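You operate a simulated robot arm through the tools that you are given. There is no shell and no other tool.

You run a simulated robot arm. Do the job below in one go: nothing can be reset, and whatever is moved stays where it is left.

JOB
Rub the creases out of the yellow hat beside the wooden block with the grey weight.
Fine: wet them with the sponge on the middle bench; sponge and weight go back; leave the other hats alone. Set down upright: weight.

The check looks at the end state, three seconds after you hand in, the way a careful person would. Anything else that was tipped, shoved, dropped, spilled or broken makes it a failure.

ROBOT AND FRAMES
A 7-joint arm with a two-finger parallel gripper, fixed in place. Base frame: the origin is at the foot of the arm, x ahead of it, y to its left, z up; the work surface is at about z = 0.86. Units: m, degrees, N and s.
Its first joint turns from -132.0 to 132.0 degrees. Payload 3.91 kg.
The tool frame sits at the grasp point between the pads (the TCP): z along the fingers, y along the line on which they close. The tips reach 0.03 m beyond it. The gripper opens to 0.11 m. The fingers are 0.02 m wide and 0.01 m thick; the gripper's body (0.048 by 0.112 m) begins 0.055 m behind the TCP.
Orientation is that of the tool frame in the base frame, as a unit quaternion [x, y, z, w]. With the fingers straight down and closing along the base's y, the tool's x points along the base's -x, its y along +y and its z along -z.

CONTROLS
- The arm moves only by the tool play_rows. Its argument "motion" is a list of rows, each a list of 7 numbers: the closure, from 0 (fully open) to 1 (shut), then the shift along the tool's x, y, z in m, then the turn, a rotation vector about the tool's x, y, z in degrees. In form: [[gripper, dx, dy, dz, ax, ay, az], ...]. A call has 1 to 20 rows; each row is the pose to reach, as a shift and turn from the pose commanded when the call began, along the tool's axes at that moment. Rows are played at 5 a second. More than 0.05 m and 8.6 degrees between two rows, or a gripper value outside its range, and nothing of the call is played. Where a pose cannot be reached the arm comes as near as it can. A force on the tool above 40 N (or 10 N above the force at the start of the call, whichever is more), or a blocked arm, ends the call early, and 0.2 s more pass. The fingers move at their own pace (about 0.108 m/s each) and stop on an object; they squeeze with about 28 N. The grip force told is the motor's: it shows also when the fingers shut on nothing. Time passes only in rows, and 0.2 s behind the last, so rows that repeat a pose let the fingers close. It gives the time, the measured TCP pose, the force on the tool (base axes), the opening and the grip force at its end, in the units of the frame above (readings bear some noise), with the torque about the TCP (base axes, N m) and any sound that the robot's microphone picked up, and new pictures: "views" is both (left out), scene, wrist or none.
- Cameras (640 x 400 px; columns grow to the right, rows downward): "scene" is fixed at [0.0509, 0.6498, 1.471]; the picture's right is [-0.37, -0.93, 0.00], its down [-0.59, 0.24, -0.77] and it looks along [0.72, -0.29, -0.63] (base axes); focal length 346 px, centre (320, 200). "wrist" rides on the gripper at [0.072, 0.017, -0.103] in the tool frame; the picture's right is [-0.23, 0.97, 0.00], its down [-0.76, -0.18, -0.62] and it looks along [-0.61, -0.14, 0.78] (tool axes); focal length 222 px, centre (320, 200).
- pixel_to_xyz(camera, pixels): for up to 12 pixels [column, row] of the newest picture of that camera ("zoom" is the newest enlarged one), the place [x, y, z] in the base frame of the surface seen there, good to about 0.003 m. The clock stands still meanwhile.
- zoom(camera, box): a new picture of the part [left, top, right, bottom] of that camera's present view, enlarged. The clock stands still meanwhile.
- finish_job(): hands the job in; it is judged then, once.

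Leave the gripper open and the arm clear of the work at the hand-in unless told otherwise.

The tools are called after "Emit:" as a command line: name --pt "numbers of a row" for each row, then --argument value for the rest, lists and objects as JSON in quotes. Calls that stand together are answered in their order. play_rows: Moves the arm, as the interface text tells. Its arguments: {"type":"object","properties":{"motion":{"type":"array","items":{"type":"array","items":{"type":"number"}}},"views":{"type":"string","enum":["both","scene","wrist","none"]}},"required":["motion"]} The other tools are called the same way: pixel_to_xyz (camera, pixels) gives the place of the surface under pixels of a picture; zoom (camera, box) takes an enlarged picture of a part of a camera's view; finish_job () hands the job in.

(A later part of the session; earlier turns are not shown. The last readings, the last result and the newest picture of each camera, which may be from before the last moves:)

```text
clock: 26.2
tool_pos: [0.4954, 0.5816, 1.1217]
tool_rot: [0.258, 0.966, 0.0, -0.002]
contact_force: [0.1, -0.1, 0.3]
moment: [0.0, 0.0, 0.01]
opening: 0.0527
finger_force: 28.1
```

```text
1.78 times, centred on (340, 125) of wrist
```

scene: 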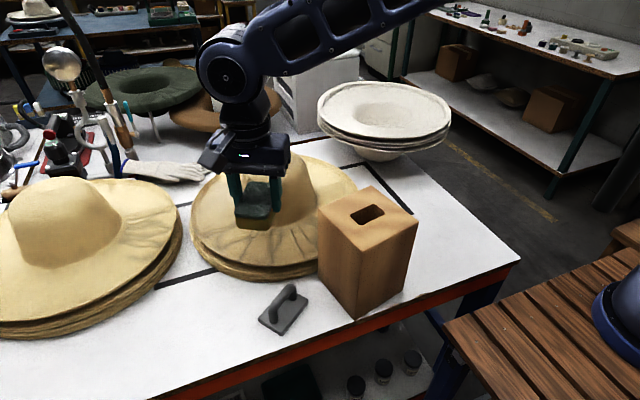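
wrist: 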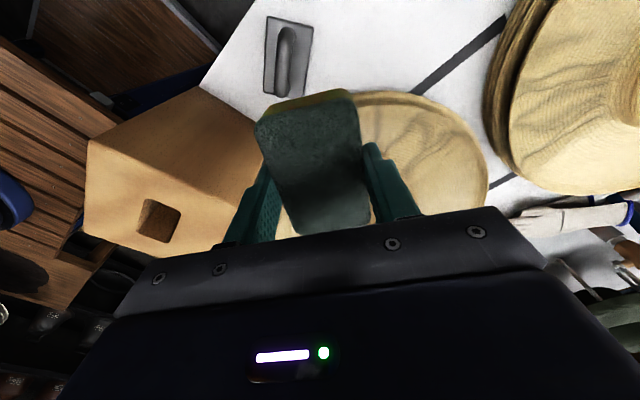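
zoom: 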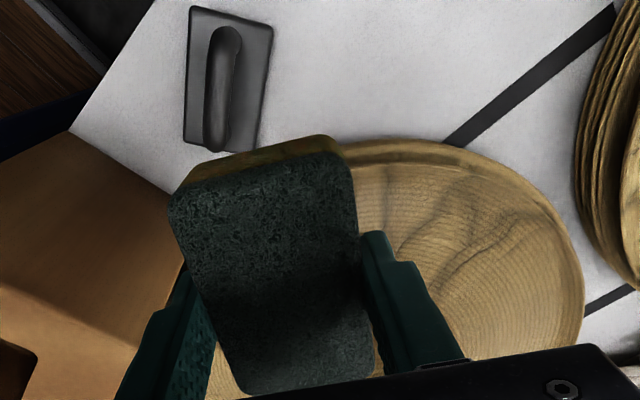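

I carry the sponge back above its own place, which gives the scene camera an unblocked view of the hat before I decide on a second pass.

Emit:
play_rows --pt "0.65 0.0197 0.0215 0 0 0 7.5" --pt "0.65 0.0394 0.043 0 0 0 15" --pt "0.65 0.0591 0.0644 0 0 0 22.5" --pt "0.65 0.0788 0.0859 0 0 0 30" --pt "0.65 0.0985 0.1074 0 0 0 37.5" --pt "0.65 0.1182 0.1289 0 0 0 45" --pt "0.65 0.1379 0.1503 0 0 0 52.5" --pt "0.65 0.1576 0.1718 0 0 0 60" --pt "0.65 0.1576 0.1718 0 0 0 60" --views "both"

Emit:
zoom --camera "scene" --box '[180, 140, 340, 290]'

Emit:
zoom --camera "scene" --box '[0, 120, 380, 360]'

```text
clock: 28.2
tool_pos: [0.443, 0.8087, 1.1224]
tool_rot: [0.707, 0.708, -0.001, -0.002]
contact_force: [0.3, 0.4, -0.3]
moment: [0.0, 0.02, 0.0]
opening: 0.0526
finger_force: 28.1
```

scene: 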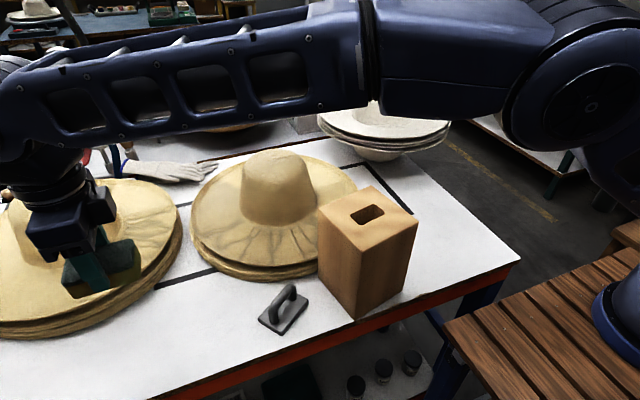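
wrist: 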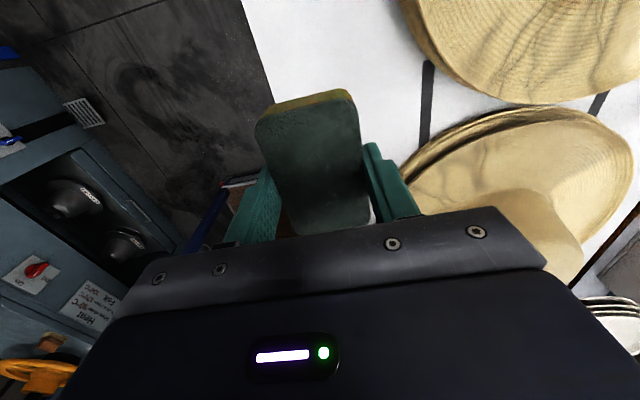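

```text
2.67 times, centred on (260, 215) of scene
```

zoom: 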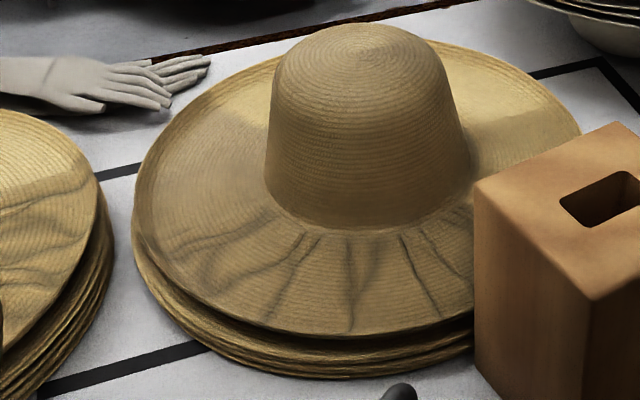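

```text
1.67 times, centred on (190, 240) of scene
```

zoom: 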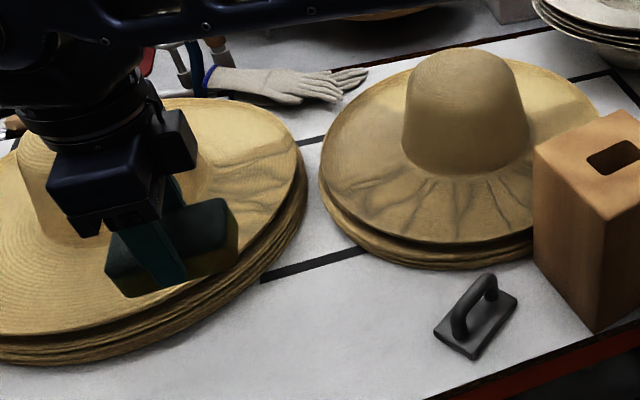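

The hat's front is clearly tanner (damp) now. The two creases at θ≈159° and 170° still look sharp and dry, and that is where contact was lost, so I go back for a second wetting pass there. First I return to hover at θ=150°.

Emit:
play_rows --pt "0.65 -0.0293 0.0175 0 0 0 -7.5" --pt "0.65 -0.0586 0.035 0 0 0 -15" --pt "0.65 -0.0878 0.0525 0 0 0 -22.5" --pt "0.65 -0.1171 0.07 0 0 0 -30" --pt "0.65 -0.1464 0.0875 0 0 0 -37.5" --pt "0.65 -0.1757 0.105 0 0 0 -45" --pt "0.65 -0.2049 0.1225 0 0 0 -52.5" --pt "0.65 -0.2342 0.14 0 0 0 -60" --pt "0.65 -0.2342 0.14 0.04 0 0 -60" --pt "0.65 -0.2342 0.14 0.08 0 0 -60" --pt "0.65 -0.2342 0.14 0.12 0 0 -60" --pt "0.65 -0.2342 0.14 0.155 0 0 -60" --pt "0.65 -0.2342 0.14 0.165 0 -4.5 -60" --pt "0.65 -0.2342 0.14 0.165 0 -4.5 -60" --views "none"

```text
clock: 31.2
tool_pos: [0.5852, 0.5764, 0.9551]
tool_rot: [0.256, 0.966, -0.027, 0.026]
contact_force: [0.6, 0.7, -0.5]
moment: [-0.01, -0.02, -0.02]
opening: 0.0526
finger_force: 27.8
```

The tilt came out with a 2° roll because of the combined rotation. I correct this and go down to just above contact.

Emit:
play_rows --pt "0.65 0 0 0 -2.15 -1.2 0" --pt "0.65 0 0 0.004 -2.15 -1.2 0" --pt "0.65 0 0 0.006 -2.15 -1.2 0" --pt "0.65 0 0 0.007 -2.15 -1.2 0" --pt "0.65 0 0 0.007 -2.15 -1.2 0" --views "none"

Emit:
play_rows --pt "0.65 0 0 0.001 0 0 0" --pt "0.65 0 0 0.001 0 0 0" --views "none"

Emit:
play_rows --pt "0.65 0 0 0.001 0 0 0" --pt "0.65 0 0 0.001 0 0 0" --views "none"

```text
clock: 32.4
tool_pos: [0.5853, 0.5761, 0.9483]
tool_rot: [0.255, 0.966, -0.01, 0.04]
contact_force: [0.2, 1.1, 0.4]
moment: [0.0, -0.01, 0.0]
opening: 0.0527
finger_force: 28.1
```

```text
clock: 33.0
tool_pos: [0.5847, 0.5755, 0.9483]
tool_rot: [0.254, 0.966, -0.01, 0.039]
contact_force: [-0.1, 0.6, -0.1]
moment: [-0.04, 0.0, -0.02]
opening: 0.0523
finger_force: 28.1
```

```text
clock: 33.6
tool_pos: [0.5849, 0.5749, 0.9485]
tool_rot: [0.255, 0.966, -0.01, 0.04]
contact_force: [0.2, -0.1, 2.0]
moment: [-0.13, -0.05, -0.01]
opening: 0.0525
finger_force: 27.8
```

Contact again at 2 N. I press about 0.6 mm more and sweep θ=150→160°, checking the force part way.

Emit:
play_rows --pt "0.65 0.0 0.0 0.0006 0 0 0" --pt "0.65 0.001 -0.0135 0.0006 -0.43 0 -4.98" --pt "0.65 -0.0008 -0.0269 0.0008 -0.86 0 -9.96" --pt "0.65 -0.0008 -0.0269 0.0008 -0.86 0 -9.96" --views "none"

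```text
clock: 34.6
tool_pos: [0.5722, 0.5517, 0.9478]
tool_rot: [0.17, 0.985, -0.007, 0.04]
contact_force: [0.6, -0.9, 0.8]
moment: [-0.03, -0.07, -0.01]
opening: 0.0526
finger_force: 28.0
```

Only 0.8 N here, since the brim dips. I press 0.8 mm more in place.

Emit:
play_rows --pt "0.65 0 0 0.0008 0 0 0" --pt "0.65 0 0 0.0008 0 0 0" --views "none"

```text
clock: 35.2
tool_pos: [0.5717, 0.5518, 0.9461]
tool_rot: [0.17, 0.985, -0.005, 0.04]
contact_force: [-0.7, 0.1, 6.2]
moment: [-0.09, -0.26, 0.0]
opening: 0.0527
finger_force: 27.9
```

6.2 N is good. I sweep on to θ≈170°.

Emit:
play_rows --pt "0.65 -0.0006 -0.0135 0.0004 -0.43 0 -4.98" --pt "0.65 -0.0024 -0.0269 0.0008 -0.86 0 -9.96" --pt "0.65 -0.0024 -0.0269 0.0008 -0.86 0 -9.96" --views "both"

```text
clock: 36.0
tool_pos: [0.566, 0.5274, 0.9452]
tool_rot: [0.084, 0.996, -0.001, 0.041]
contact_force: [-0.8, 3.5, 15.5]
moment: [0.26, -0.71, 0.13]
opening: 0.0526
finger_force: 28.0
```

scene: 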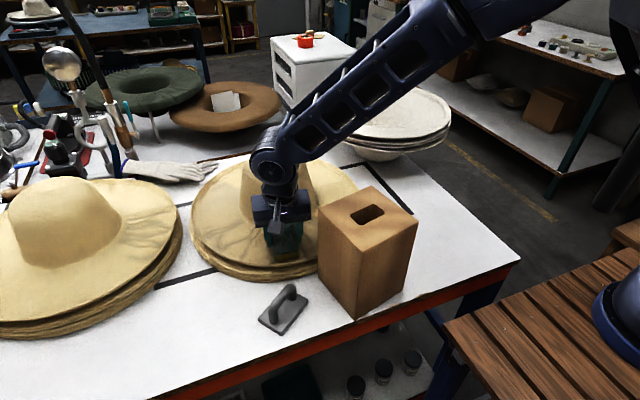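
wrist: 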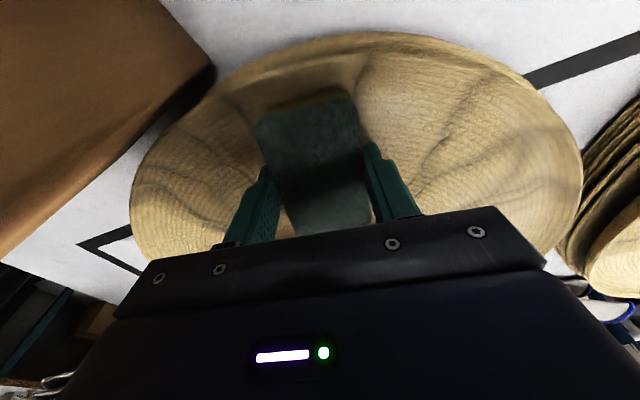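

15.5 N is more than I want. I ease off 0.7 mm and go on to θ≈178°, turning the camera a little away from the block.

Emit:
play_rows --pt "0.65 0 0 -0.0008 0 0 0" --pt "0.65 -0.0004 -0.0135 -0.0007 -0.3 0 4.98" --pt "0.65 -0.0007 -0.0269 -0.0006 -0.64 0 9.96" --pt "0.65 -0.0007 -0.0269 -0.0006 -0.64 0 9.96" --views "none"

```text
clock: 37.0
tool_pos: [0.5612, 0.4986, 0.9453]
tool_rot: [0.171, 0.984, 0.006, 0.042]
contact_force: [1.3, 0.8, 7.8]
moment: [0.22, 0.03, 0.05]
opening: 0.0526
finger_force: 28.3
```

7.8 N, good. The wetting pass is complete, so I lift straight up and level the tool.

Emit:
play_rows --pt "0.65 -0.0017 0.0005 -0.02 0 0 0" --pt "0.65 -0.0047 0.0014 -0.055 0 0 0" --pt "0.65 -0.0081 0.0025 -0.095 0 0 0" --pt "0.65 -0.0116 0.0035 -0.135 0 0 0" --pt "0.65 -0.0145 0.0044 -0.17 0.8 2.4 0" --pt "0.65 -0.0145 0.0044 -0.17 1.5 4.9 0" --pt "0.65 -0.0145 0.0044 -0.17 1.5 4.9 0" --views "none"

```text
clock: 38.6
tool_pos: [0.5608, 0.4985, 1.1148]
tool_rot: [0.171, 0.985, 0.0, -0.002]
contact_force: [-0.4, 0.0, -0.5]
moment: [0.0, 0.01, -0.03]
opening: 0.0525
finger_force: 27.6
```

I travel back above the sponge's original spot at (0.445, 0.809), turning the yaw back to 90°.

Emit:
play_rows --pt "0.65 0.0238 0.0282 0 0 0 7.8" --pt "0.65 0.0475 0.0563 0 0 0 15.6" --pt "0.65 0.0713 0.0845 0 0 0 23.4" --pt "0.65 0.0951 0.1126 0 0 0 31.2" --pt "0.65 0.1188 0.1408 0 0 0 39.1" --pt "0.65 0.1426 0.1689 0 0 0 46.9" --pt "0.65 0.1664 0.1971 0 0 0 54.7" --pt "0.65 0.1901 0.2252 0 0 0 62.5" --pt "0.65 0.2139 0.2534 0 0 0 70.3" --pt "0.65 0.2139 0.2534 0 0 0 70.3" --views "both"

Emit:
zoom --camera "scene" --box '[180, 140, 340, 290]'

```text
clock: 40.8
tool_pos: [0.4462, 0.8108, 1.1194]
tool_rot: [0.707, 0.707, -0.001, -0.003]
contact_force: [-0.1, -0.1, -1.1]
moment: [0.01, -0.02, 0.0]
opening: 0.0526
finger_force: 27.7
```

scene: 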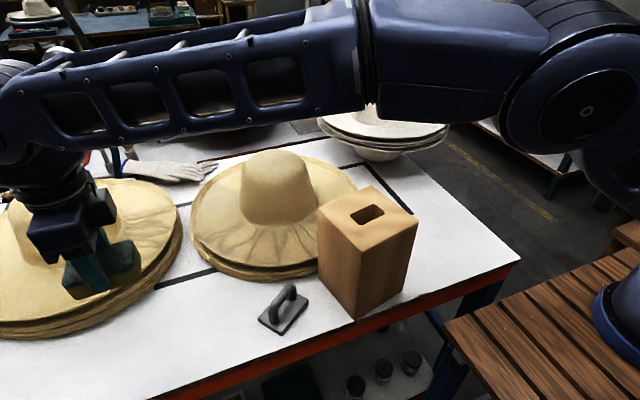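
wrist: 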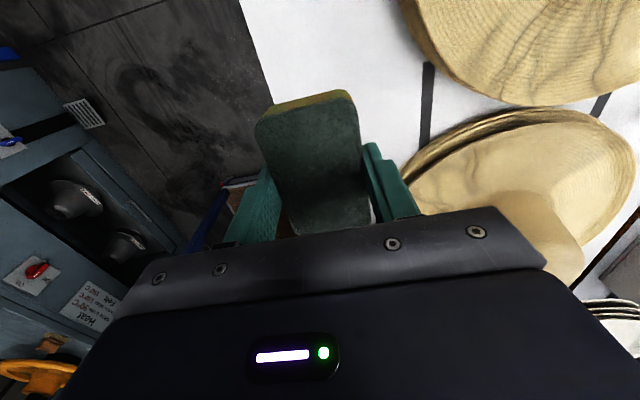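

```text
2.67 times, centred on (260, 215) of scene
```

zoom: 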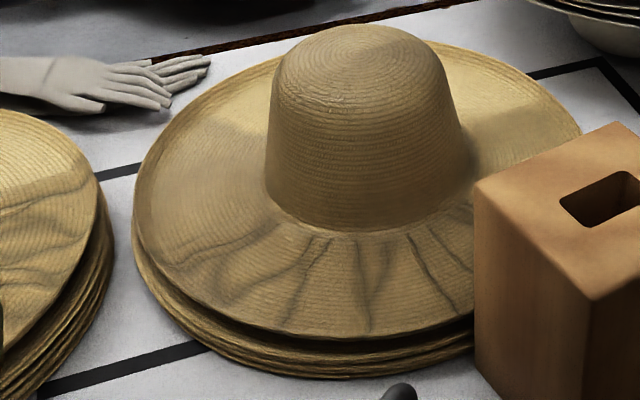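

The front is evenly tan and damp now. The hat has turned a few degrees under the wiping, so I'll use balanced strokes later. Now I lower the sponge to its place in steps.

Emit:
play_rows --pt "0.65 -0.001 -0.0005 0.045 0 0 0" --pt "0.65 -0.001 -0.0005 0.09 0 0 0" --pt "0.65 -0.001 -0.0005 0.135 0 0 0" --pt "0.65 -0.001 -0.0005 0.175 0 0 0" --pt "0.65 -0.001 -0.0005 0.2 0 0 0" --pt "0.65 -0.001 -0.0005 0.212 0 0 0" --pt "0.65 -0.001 -0.0005 0.214 0 0 0" --pt "0.65 -0.001 -0.0005 0.214 0 0 0" --views "none"

```text
clock: 42.6
tool_pos: [0.4443, 0.8076, 0.9033]
tool_rot: [0.707, 0.708, -0.001, -0.003]
contact_force: [-0.4, -0.1, -0.6]
moment: [0.02, -0.01, 0.01]
opening: 0.0525
finger_force: 28.0
```

I read z=0.9033 with no contact, so there is about 1.5 mm to go. I lower a little more.

Emit:
play_rows --pt "0.65 0.001 0 0.001 0 0 0" --pt "0.65 0.001 0 0.0018 0 0 0" --pt "0.65 0.001 0 0.0018 0 0 0" --views "none"

```text
clock: 43.4
tool_pos: [0.4441, 0.8094, 0.9023]
tool_rot: [0.706, 0.708, -0.001, -0.003]
contact_force: [0.4, 0.4, 1.7]
moment: [0.07, -0.01, 0.0]
opening: 0.0527
finger_force: 28.5
```

It touches the bench at 1.7 N. I open slowly and rise.

Emit:
play_rows --pt "0.55 0 0 0 0 0 0" --pt "0.45 0 0 0 0 0 0" --pt "0.3 0 0 0 0 0 0" --pt "0.2 0 0 0 0 0 0" --pt "0.2 0 0 -0.02 0 0 0" --pt "0.2 0 0 -0.06 0 0 0" --pt "0.2 0 0 -0.1 0 0 0" --pt "0.2 0 0 -0.14 0 0 0" --pt "0.2 0 0 -0.17 0 0 0" --pt "0.2 0 0 -0.17 0 0 0" --views "both"

Emit:
pixel_to_xyz --camera "wrist" --pixels '[[318, 90], [330, 210], [365, 215]]'

Emit:
zoom --camera "scene" --box '[100, 140, 340, 400]'

```text
clock: 45.6
tool_pos: [0.4457, 0.8102, 1.0731]
tool_rot: [0.706, 0.708, -0.002, -0.002]
contact_force: [0.0, 0.0, 0.2]
moment: [-0.01, 0.03, 0.02]
opening: 0.0881
finger_force: 0.1
```

scene: 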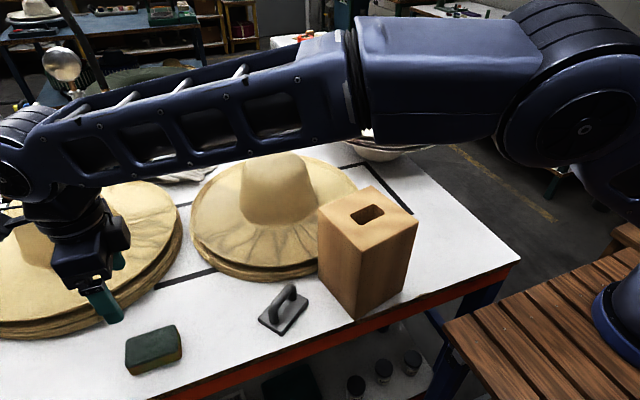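
wrist: 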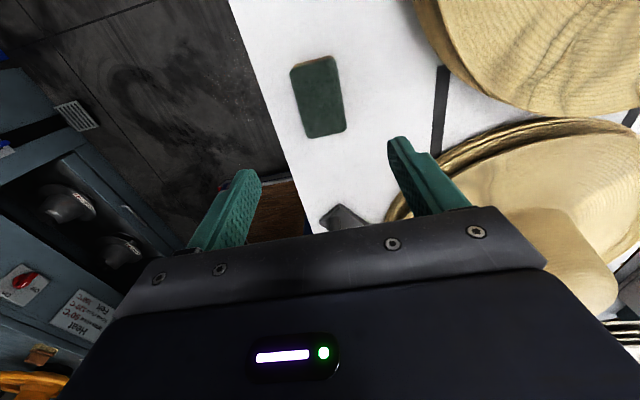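

```text
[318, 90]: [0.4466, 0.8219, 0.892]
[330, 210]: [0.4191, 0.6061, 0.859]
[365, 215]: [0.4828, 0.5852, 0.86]
```

```text
1.54 times, centred on (220, 270) of scene
```

zoom: 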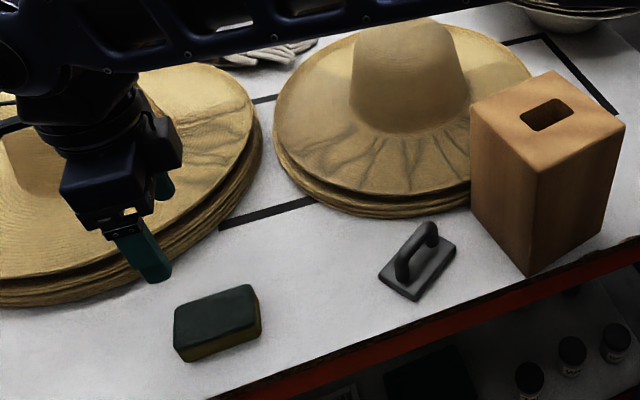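

The sponge is back where it was. Next is the grey weight: centre (0.4375, 0.5705), handle axis at about 124°, handle top at 0.922. I move above it, turning so that the fingers close across the handle.

Emit:
play_rows --pt "0.2 -0.04 -0.0014 0 0 0 -5.7" --pt "0.2 -0.08 -0.0027 0 0 0 -11.4" --pt "0.2 -0.12 -0.0041 0 0 0 -17.1" --pt "0.2 -0.16 -0.0055 0 0 0 -22.8" --pt "0.2 -0.2 -0.0068 0 0 0 -28.4" --pt "0.2 -0.24 -0.0082 0 0 0 -34" --pt "0.2 -0.24 -0.0082 0.04 0 0 -34" --pt "0.2 -0.24 -0.0082 0.06 0 0 -34" --pt "0.2 -0.24 -0.0082 0.06 0 0 -34" --views "both"

Emit:
zoom --camera "wrist" --box '[200, 20, 460, 240]'

```text
clock: 47.6
tool_pos: [0.4364, 0.5695, 1.0122]
tool_rot: [0.469, 0.883, 0.0, -0.003]
contact_force: [0.0, 0.6, 0.3]
moment: [-0.03, -0.01, 0.03]
opening: 0.0881
finger_force: 0.0
```

scene: 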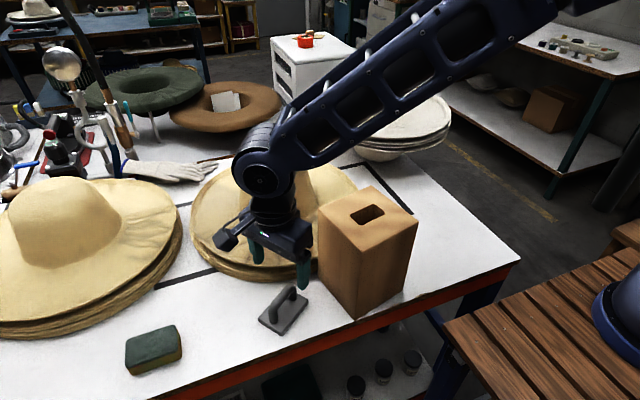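
wrist: 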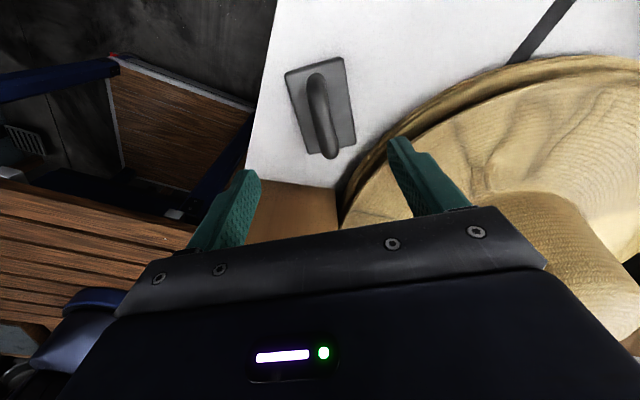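

```text
1.82 times, centred on (330, 130) of wrist
```

zoom: 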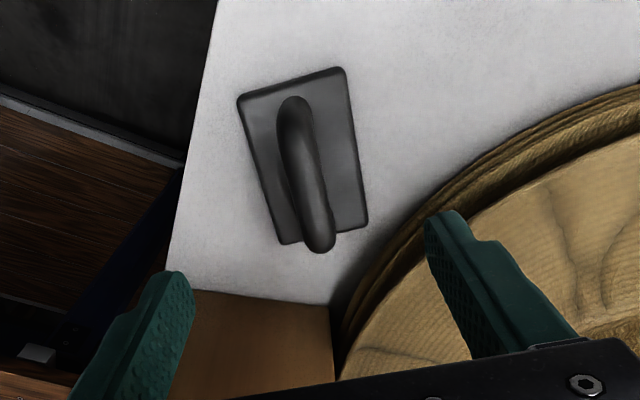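

The handle lines up with the fingers. I measure the handle and the plate once more from here.

Emit:
pixel_to_xyz --camera "zoom" --pixels '[[242, 103], [340, 72], [364, 218], [284, 240], [296, 110], [320, 235], [308, 175], [300, 140], [315, 205]]'

```text
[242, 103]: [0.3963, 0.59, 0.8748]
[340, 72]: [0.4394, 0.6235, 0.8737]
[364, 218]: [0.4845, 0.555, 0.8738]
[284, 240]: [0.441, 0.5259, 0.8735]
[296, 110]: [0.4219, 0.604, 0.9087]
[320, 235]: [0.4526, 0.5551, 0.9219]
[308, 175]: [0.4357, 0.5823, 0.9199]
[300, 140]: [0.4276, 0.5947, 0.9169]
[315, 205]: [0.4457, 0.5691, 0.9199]
```

The weight's centre is about (0.4395, 0.5735). I shift by a few millimetres, go down to TCP z≈0.912 so the tips stay 6 mm above the plate, and close on the handle.

Emit:
play_rows --pt "0.2 0.0016 0.0042 0.03 0 0 0" --pt "0.2 0.0016 0.0042 0.06 0 0 0" --pt "0.2 0.0016 0.0042 0.09 0 0 0" --pt "0.2 0.0016 0.0042 0.1 0 0 0" --pt "0.2 0.0016 0.0042 0.1 0 0 0" --views "both"

Emit:
zoom --camera "wrist" --box '[200, 20, 460, 240]'

```text
clock: 48.8
tool_pos: [0.4399, 0.5726, 0.9113]
tool_rot: [0.469, 0.883, -0.001, -0.002]
contact_force: [-0.2, -0.6, -0.1]
moment: [-0.03, 0.02, -0.01]
opening: 0.0879
finger_force: 0.1
```

scene: 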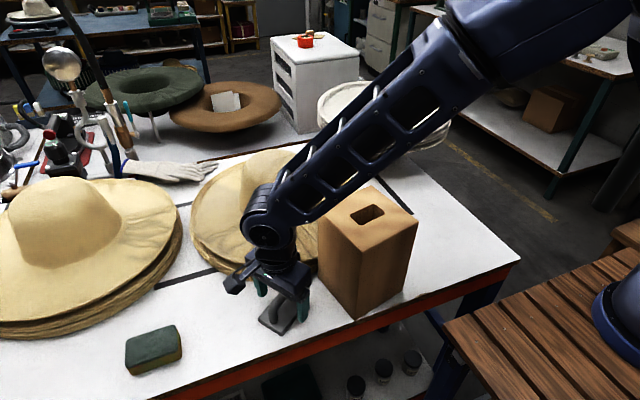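
wrist: 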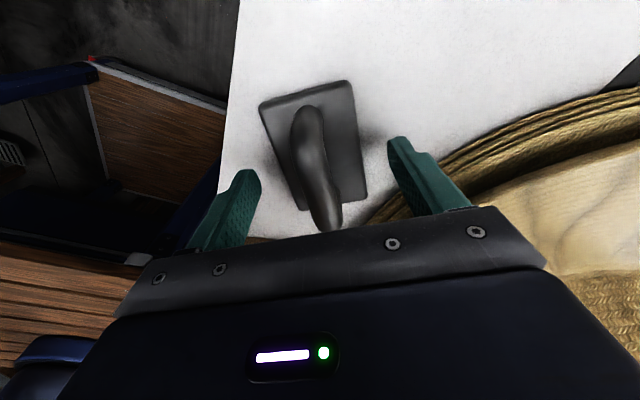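

```text
1.82 times, centred on (330, 130) of wrist
```

zoom: 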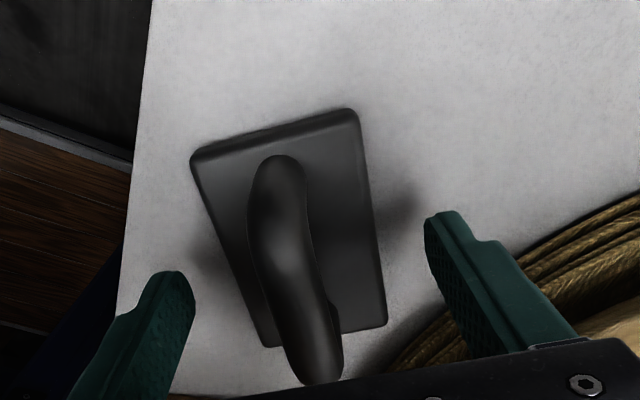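

The handle passes through the TCP point (320,200), centred between the fingers. I close.

Emit:
play_rows --pt "0.4 0 0 0 0 0 0" --pt "0.6 0 0 0 0 0 0" --pt "0.75 0 0 0 0 0 0" --pt "0.85 0 0 0 0 0 0" --pt "0.92 0 0 0 0 0 0" --pt "0.98 0 0 0 0 0 0" --pt "1 0 0 0 0 0 0" --pt "1 0 0 0 0 0 0" --views "wrist"

```text
clock: 50.6
tool_pos: [0.4386, 0.5724, 0.9112]
tool_rot: [0.469, 0.883, 0.0, -0.003]
contact_force: [-1.7, -0.3, 0.5]
moment: [0.01, 0.05, 0.08]
opening: 0.0175
finger_force: 28.1
```

wrist: 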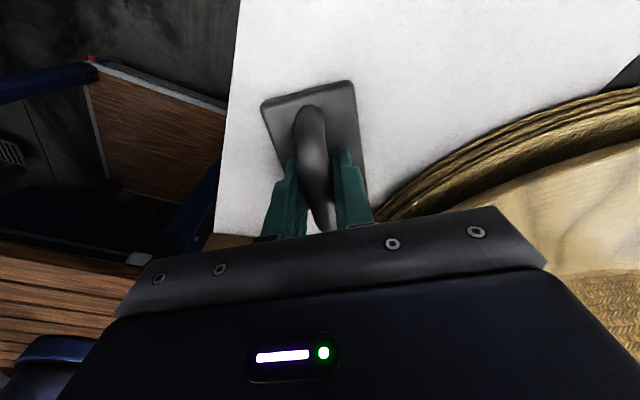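

The handle is held (opening 0.0175 m). I lift gently and look.

Emit:
play_rows --pt "1 0 0 -0.005 0 0 0" --pt "1 0 0 -0.015 0 0 0" --pt "1 0 0 -0.04 0 0 0" --pt "1 0 0 -0.08 0 0 0" --pt "1 0 0 -0.12 0 0 0" --pt "1 0 0 -0.15 0 0 0" --pt "1 0 0 -0.15 0 0 0" --views "both"

```text
clock: 52.2
tool_pos: [0.441, 0.5725, 1.0615]
tool_rot: [0.469, 0.883, 0.0, -0.002]
contact_force: [-0.1, 0.4, -6.6]
moment: [0.07, 0.01, 0.0]
opening: 0.0176
finger_force: 27.9
```

scene: 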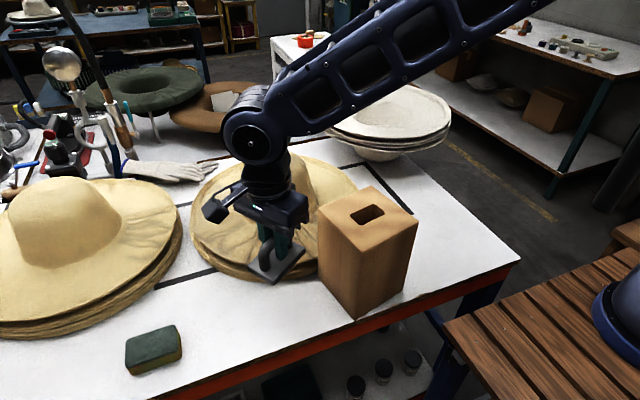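
wrist: 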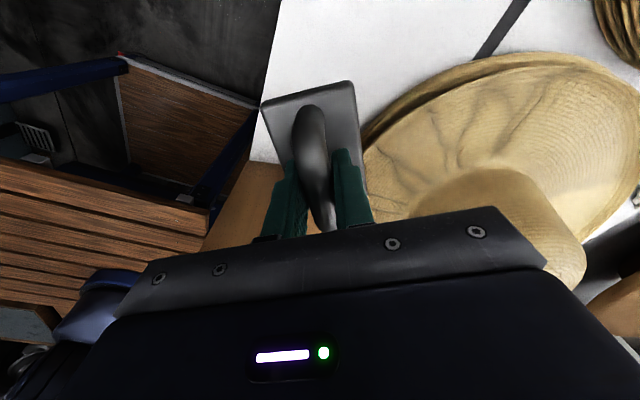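

It weighs 6.6 N and hangs level. Before rubbing I look at where the creases are now.

Emit:
zoom --camera "wrist" --box '[340, 40, 640, 230]'

Emit:
pixel_to_xyz --camera "zoom" --pixels '[[60, 220], [110, 195], [150, 255], [215, 130], [230, 220], [300, 160], [400, 90], [330, 250], [550, 120], [600, 200], [40, 190], [500, 60]]'

```text
2.11 times, centred on (490, 135) of wrist
```

zoom: 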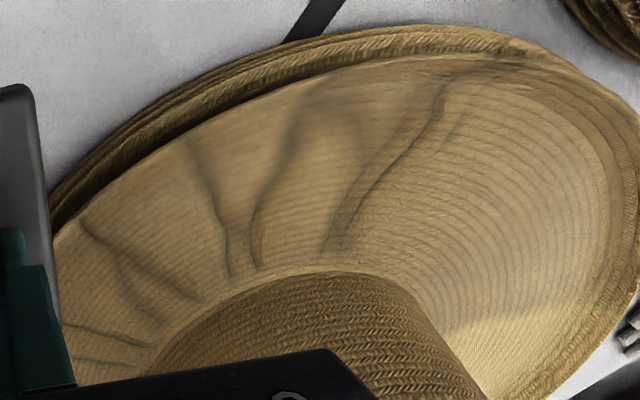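

```text
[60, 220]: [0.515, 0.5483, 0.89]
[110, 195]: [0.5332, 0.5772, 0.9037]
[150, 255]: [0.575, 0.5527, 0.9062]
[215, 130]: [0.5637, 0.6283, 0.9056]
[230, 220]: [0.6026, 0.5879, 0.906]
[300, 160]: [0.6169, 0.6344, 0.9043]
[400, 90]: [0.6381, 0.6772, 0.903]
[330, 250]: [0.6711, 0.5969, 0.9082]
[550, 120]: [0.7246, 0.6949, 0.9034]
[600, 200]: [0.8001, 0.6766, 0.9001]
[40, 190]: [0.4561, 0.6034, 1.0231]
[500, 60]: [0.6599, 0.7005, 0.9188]
```

The crease pattern has turned about 20° (the leftmost crease was at θ≈81–94° and is now at ≈107–114°), so the hat was dragged round with the sponge. The rightmost creases may now be behind the block. I go up high and look down at that side.

Emit:
play_rows --pt "1 0 0 -0.045 0 0 0" --pt "1 0 0 -0.09 0 0 0" --pt "1 0 0 -0.135 0 0 0" --pt "1 -0.012 0.0354 -0.15 0 0 4.8" --pt "1 -0.0237 0.0709 -0.16 0 0 9.6" --pt "1 -0.0355 0.1063 -0.17 0 0 14.4" --pt "1 -0.0474 0.1418 -0.18 0 0 19.2" --pt "1 -0.0592 0.1772 -0.19 0 0 24" --pt "1 -0.0592 0.1772 -0.19 0 0 24" --views "both"

Emit:
zoom --camera "wrist" --box '[120, 0, 520, 230]'

Emit:
zoom --camera "scene" --box '[180, 170, 340, 290]'

```text
clock: 54.2
tool_pos: [0.623, 0.6257, 1.2502]
tool_rot: [0.642, 0.767, -0.001, -0.003]
contact_force: [-0.3, 0.1, -6.9]
moment: [0.01, 0.01, 0.03]
opening: 0.0175
finger_force: 27.8
```

scene: 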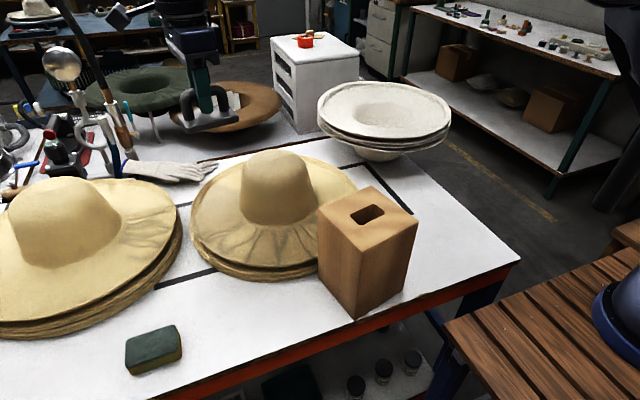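
wrist: 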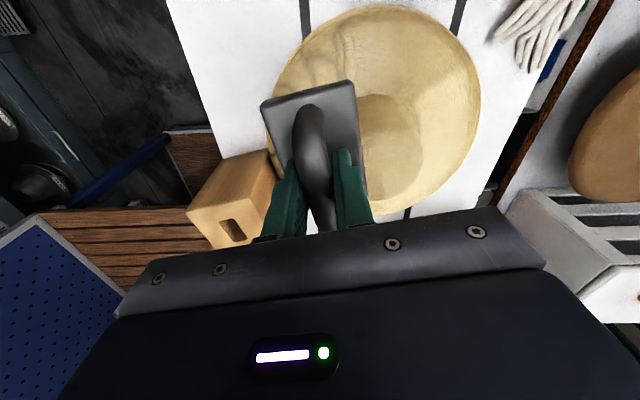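

```text
1.60 times, centred on (320, 115) of wrist
```

zoom: 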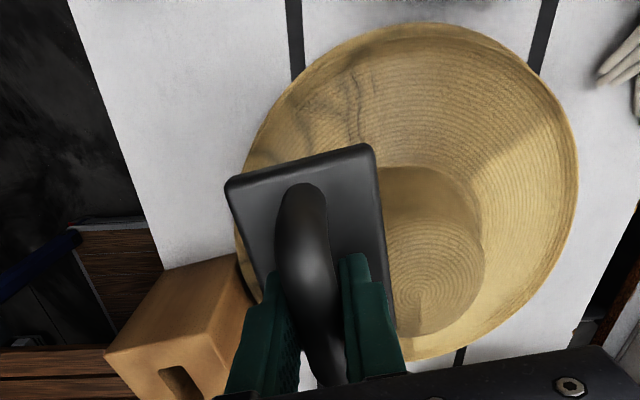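

```text
3.33 times, centred on (260, 230) of scene
```

zoom: 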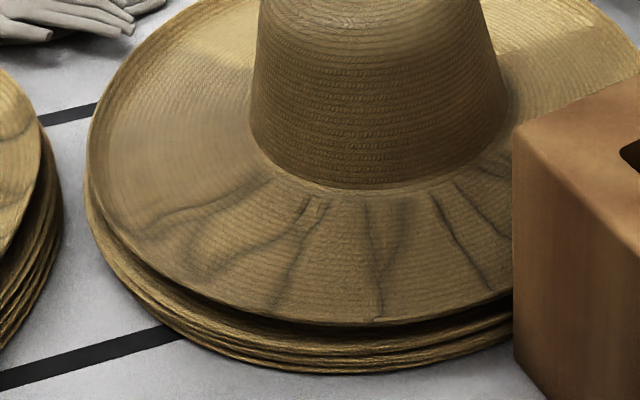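

The scene shows the creases shifted to the right, the last ones running in behind the block. I move the hand so that the wrist camera can see the strip between the block and the crown.

Emit:
play_rows --pt "1 -0.0147 -0.037 0.005 0 0 1.7" --pt "1 -0.0294 -0.074 0.01 0 0 3.4" --pt "1 -0.0441 -0.111 0.015 0 0 5" --pt "1 -0.0588 -0.148 0.02 0 0 6.7" --pt "1 -0.0735 -0.185 0.025 0 0 8.4" --pt "1 -0.0881 -0.2219 0.03 0 0 10" --pt "1 -0.0881 -0.2219 0.03 0 0 10" --views "wrist"

Emit:
zoom --camera "wrist" --box '[340, 30, 580, 230]'

```text
clock: 55.8
tool_pos: [0.4198, 0.4995, 1.2219]
tool_rot: [0.707, 0.708, -0.002, -0.003]
contact_force: [0.1, 0.7, -5.9]
moment: [0.03, 0.01, -0.01]
opening: 0.0175
finger_force: 28.2
```

wrist: 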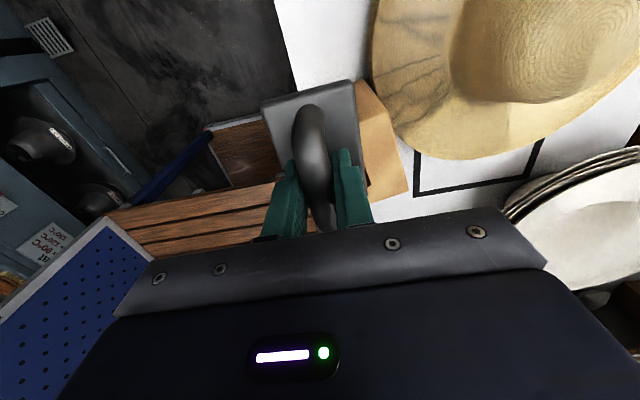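

```text
2.00 times, centred on (460, 130) of wrist
```

zoom: 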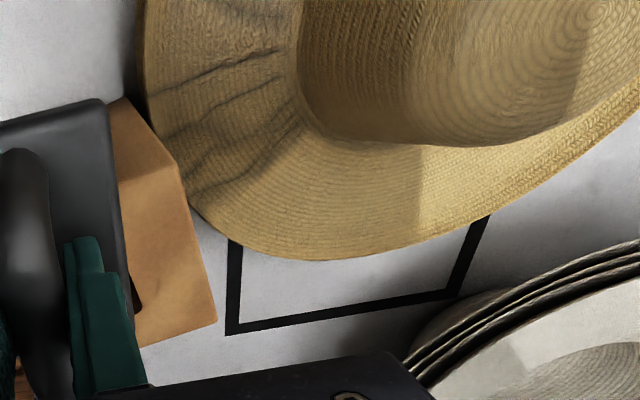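

The rightmost crease is at enlarged pixels (200,190)–(300,125). I measure it.

Emit:
pixel_to_xyz --camera "zoom" --pixels '[[205, 188], [298, 127], [155, 125], [280, 85], [185, 75], [280, 50], [190, 150], [240, 155], [300, 250], [230, 225], [140, 60], [420, 180]]'

Emit:
zoom --camera "wrist" --box '[365, 0, 565, 165]'

```text
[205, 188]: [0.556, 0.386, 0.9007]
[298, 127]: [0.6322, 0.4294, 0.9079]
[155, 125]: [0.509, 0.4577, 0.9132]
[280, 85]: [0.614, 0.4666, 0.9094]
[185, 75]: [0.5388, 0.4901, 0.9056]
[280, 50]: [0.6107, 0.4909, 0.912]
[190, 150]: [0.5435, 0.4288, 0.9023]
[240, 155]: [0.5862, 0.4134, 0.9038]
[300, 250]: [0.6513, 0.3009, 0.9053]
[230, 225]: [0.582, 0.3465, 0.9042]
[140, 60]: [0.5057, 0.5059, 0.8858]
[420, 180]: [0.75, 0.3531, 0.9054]
```

```text
2.42 times, centred on (465, 82) of wrist
```

zoom: 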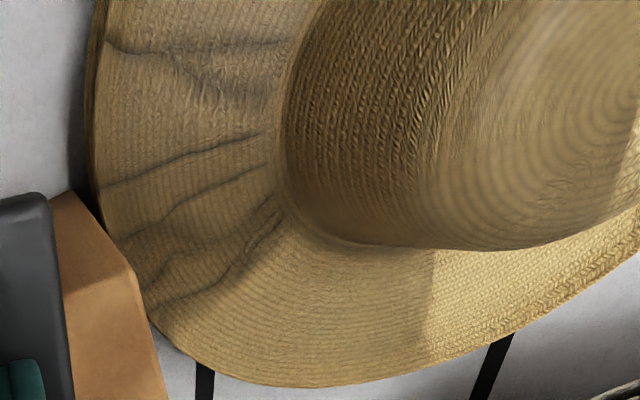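

The rightmost crease now lies at θ≈215–219°, so the hat has turned about +22°. I will rub only in the direction of decreasing θ at first, which also turns the hat back. I bring the weight over θ=180°, yaw 150°, and hover at z≈0.975.

Emit:
play_rows --pt "1 0 0.0178 0 0 0 -7.5" --pt "1 -0.001 0.0355 0 0 0 -15" --pt "1 -0.001 0.0532 0 0 0 -22.5" --pt "1 -0.001 0.071 0 0 0 -30" --pt "1 -0.002 0.0888 0 0 0 -37.5" --pt "1 -0.002 0.1065 0 0 0 -45" --pt "1 -0.002 0.1243 0 0 0 -52.5" --pt "1 -0.0025 0.142 0 0 0 -60" --pt "1 -0.0025 0.142 0.045 0 0 -60" --pt "1 -0.0025 0.142 0.09 0 0 -60" --pt "1 -0.0025 0.142 0.135 0 0 -60" --pt "1 -0.0025 0.142 0.18 0 0 -60" --pt "1 -0.0025 0.142 0.22 0 0 -60" --pt "1 -0.0025 0.142 0.247 0 0 -60" --pt "1 -0.0025 0.142 0.247 0 0 -60" --views "both"

```text
clock: 59.0
tool_pos: [0.5589, 0.4934, 0.9733]
tool_rot: [0.258, 0.966, 0.001, -0.003]
contact_force: [-0.6, 0.3, -6.1]
moment: [0.03, 0.02, -0.01]
opening: 0.0176
finger_force: 27.8
```

scene: 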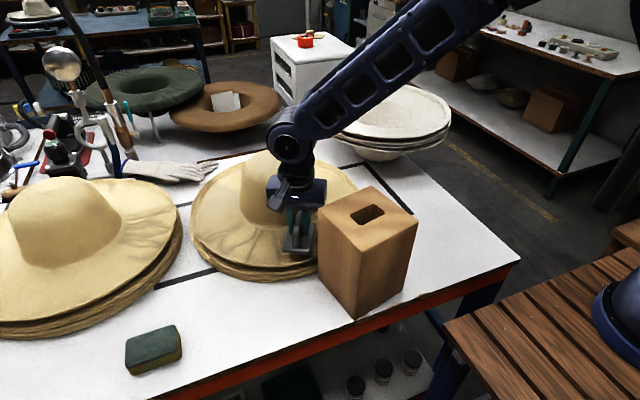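
wrist: 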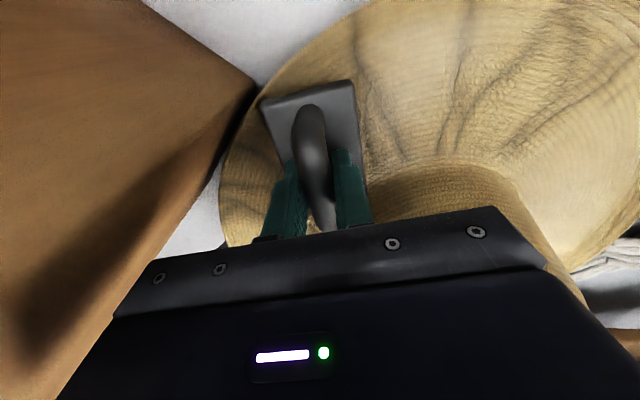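

Clear of the block on all sides. I tilt to the brim slope and lower in steps to find contact. The baseline vertical force is about -6.5 N with the hanging weight.

Emit:
play_rows --pt "1 0 0 0.005 -1.3 -2.2 0" --pt "1 0 0 0.01 -2.5 -4.3 0" --pt "1 0 0 0.014 -2.5 -4.3 0" --pt "1 0 0 0.016 -2.5 -4.3 0" --pt "1 0 0 0.016 -2.5 -4.3 0" --views "none"

Emit:
play_rows --pt "1 0 0 0.001 0 0 0" --pt "1 0 0 0.001 0 0 0" --views "none"

Emit:
play_rows --pt "1 0 0 0.001 0 0 0" --pt "1 0 0 0.001 0 0 0" --views "none"

```text
clock: 59.9
tool_pos: [0.5594, 0.4938, 0.9625]
tool_rot: [0.258, 0.965, 0.013, 0.041]
contact_force: [-2.1, -4.3, 11.0]
moment: [-0.07, 0.13, 0.01]
opening: 0.0174
finger_force: 27.5
stopped in row 4: the force on the tool passed its limit at 44 N (the readings are from after the stop); the commanded pose is now the measured one
```

```text
clock: 60.5
tool_pos: [0.56, 0.4948, 0.9621]
tool_rot: [0.258, 0.965, 0.014, 0.041]
contact_force: [-6.5, -7.5, 33.6]
moment: [-0.24, 0.25, 0.02]
opening: 0.0176
finger_force: 28.1
```

```text
clock: 61.0
tool_pos: [0.5606, 0.4956, 0.9633]
tool_rot: [0.258, 0.965, 0.014, 0.042]
contact_force: [-3.8, -4.0, 14.1]
moment: [-0.11, -0.14, -0.06]
opening: 0.0177
finger_force: 28.0
stopped in row 2: the force on the tool passed its limit at 47 N (the readings are from after the stop); the commanded pose is now the measured one
```

Contact came earlier than I expected, at z≈0.963, and pressed harder than I wanted. I ease off 1.2 mm and read again.

Emit:
play_rows --pt "1 0 0 -0.001 0 0 0" --pt "1 0 0 -0.0015 0 0 0" --pt "1 0 0 -0.0015 0 0 0" --views "both"

Emit:
zoom --camera "wrist" --box '[200, 40, 440, 240]'

Emit:
zoom --camera "scene" --box '[220, 170, 380, 290]'

```text
clock: 61.8
tool_pos: [0.5607, 0.4953, 0.9634]
tool_rot: [0.257, 0.965, 0.015, 0.041]
contact_force: [-1.1, 1.5, 5.9]
moment: [0.01, 0.24, -0.05]
opening: 0.0175
finger_force: 27.6
```

scene: 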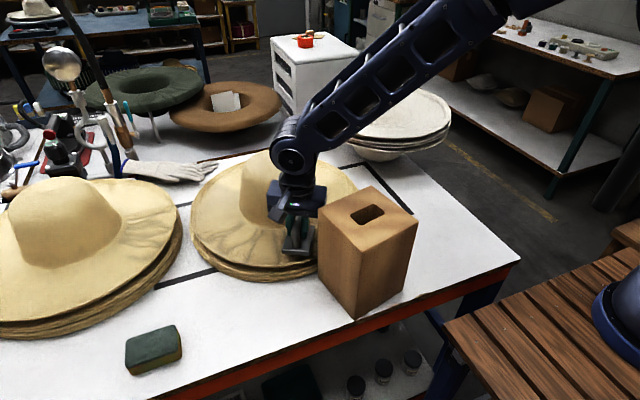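
wrist: 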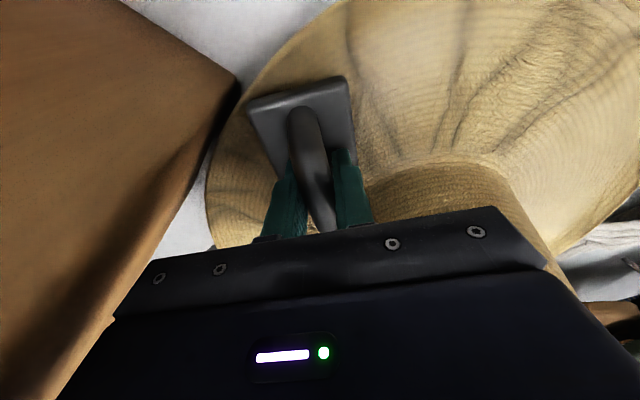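

```text
2.00 times, centred on (320, 140) of wrist
```

zoom: 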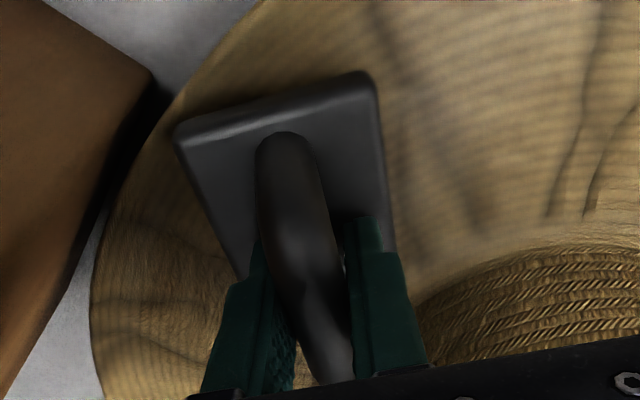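

```text
3.33 times, centred on (300, 230) of scene
```

zoom: 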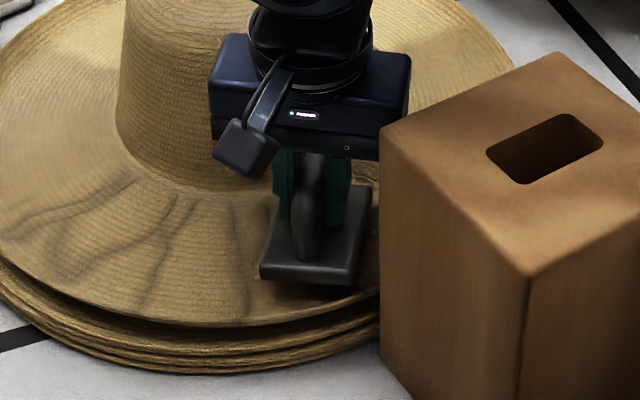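

The plate has pivoted in the pads: its inner corner landed on the rising fillet at the crown while the outer end stands up. I lift and move outward and away from the block to θ≈168°, r=0.165, with the yaw nearly radial so the plate can lie flat.

Emit:
play_rows --pt "1 0 0 -0.01 0 0 0" --pt "1 0.008 0.01 -0.014 1.2 2 -5" --pt "1 0.016 0.02 -0.014 2.5 4.3 -10" --pt "1 0.0224 0.0286 -0.014 2.5 4.3 -15" --pt "1 0.0224 0.0286 -0.014 2.5 4.3 -15" --views "wrist"

```text
clock: 63.0
tool_pos: [0.554, 0.5325, 0.9757]
tool_rot: [0.129, 0.992, -0.003, 0.0]
contact_force: [1.0, 0.8, -6.3]
moment: [0.01, 0.01, -0.01]
opening: 0.0178
finger_force: 27.6
```

wrist: 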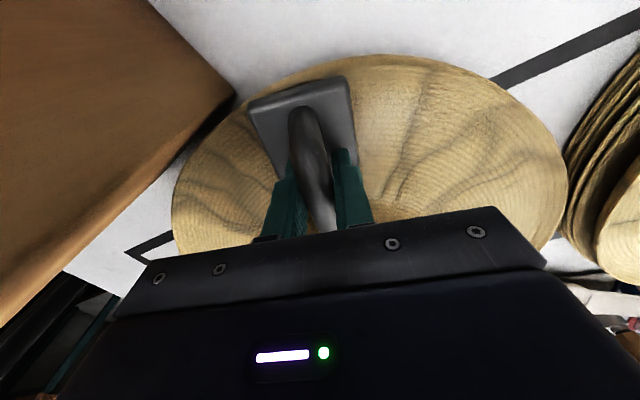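

I measure the plate's present tilt in the grip.

Emit:
pixel_to_xyz --camera "wrist" --pixels '[[258, 108], [343, 82], [352, 145], [272, 170], [350, 110], [265, 135], [352, 148], [276, 178]]'

Emit:
zoom --camera "wrist" --box '[220, 50, 400, 250]'

```text
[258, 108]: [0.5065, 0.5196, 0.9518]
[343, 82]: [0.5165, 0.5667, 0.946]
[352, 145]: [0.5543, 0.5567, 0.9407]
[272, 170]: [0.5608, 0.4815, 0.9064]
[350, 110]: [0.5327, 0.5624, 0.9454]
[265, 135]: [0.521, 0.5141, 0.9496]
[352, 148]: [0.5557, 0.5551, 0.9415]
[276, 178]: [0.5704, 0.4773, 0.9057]
```

```text
2.00 times, centred on (310, 150) of wrist
```

zoom: 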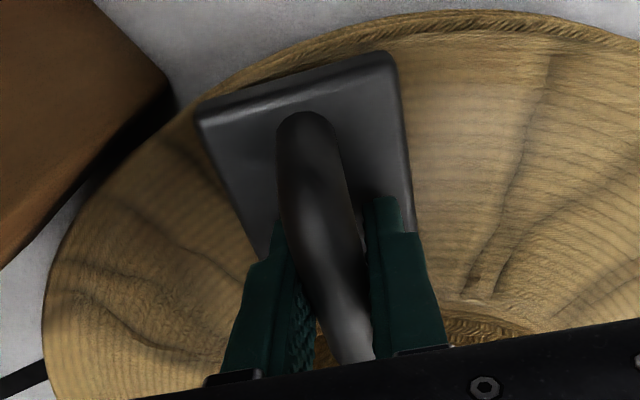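

The plate is pitched about 7° outer-end-up in the pads. Pressing its inner end lightly on the flatter brim should turn it level again. I tilt the tool 3.5° to the slope and approach carefully, one step per call.

Emit:
play_rows --pt "1 0 0 0.004 0 -1.8 0" --pt "1 0 0 0.008 0 -3.5 0" --pt "1 0 0 0.01 0 -3.5 0" --pt "1 0 0 0.01 0 -3.5 0" --views "none"

```text
clock: 64.0
tool_pos: [0.5536, 0.5298, 0.9659]
tool_rot: [0.13, 0.991, -0.007, 0.031]
contact_force: [0.5, 0.1, -6.3]
moment: [0.04, -0.02, -0.02]
opening: 0.0175
finger_force: 28.0
```

No contact yet. Another 2 mm.

Emit:
play_rows --pt "1 0 0 0.001 0 0 0" --pt "1 0 0 0.002 0 0 0" --pt "1 0 0 0.002 0 0 0" --views "none"

```text
clock: 64.8
tool_pos: [0.5539, 0.5301, 0.9645]
tool_rot: [0.129, 0.991, -0.007, 0.03]
contact_force: [-0.5, -5.9, 9.4]
moment: [0.3, 0.48, 0.2]
opening: 0.0179
finger_force: 28.1
```

The outer +y corner is touching first, so the plate is rolled. I lift slightly, counter-roll 5° and feel again.

Emit:
play_rows --pt "1 0 0 -0.004 0 0 0" --pt "1 0 0 -0.005 -3 0.5 0" --pt "1 0 0 -0.005 -5 1 0" --pt "1 0 0 -0.002 -5 1 0" --pt "1 0 0 -0.001 -5 1 0" --pt "1 0 0 -0.001 -5 1 0" --views "wrist"

```text
clock: 66.2
tool_pos: [0.5545, 0.5326, 0.9651]
tool_rot: [0.128, 0.991, 0.038, 0.028]
contact_force: [0.4, 0.2, -6.7]
moment: [-0.02, -0.03, 0.03]
opening: 0.0178
finger_force: 28.0
```

wrist: 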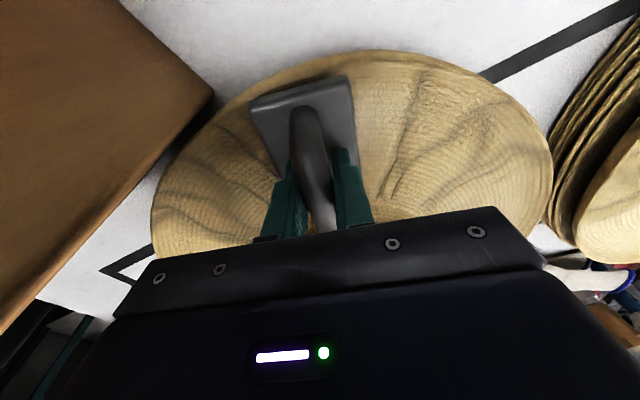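

No contact at 0.965. I lower 1 mm at a time.

Emit:
play_rows --pt "1 0 0 0.001 0 0 0" --pt "1 0 0 0.0018 0 0 0" --pt "1 0 0 0.0018 0 0 0" --views "none"

```text
clock: 67.0
tool_pos: [0.5548, 0.5316, 0.9636]
tool_rot: [0.129, 0.991, 0.038, 0.028]
contact_force: [2.0, 0.3, 1.5]
moment: [-0.12, 0.22, 0.0]
opening: 0.0176
finger_force: 28.2
```

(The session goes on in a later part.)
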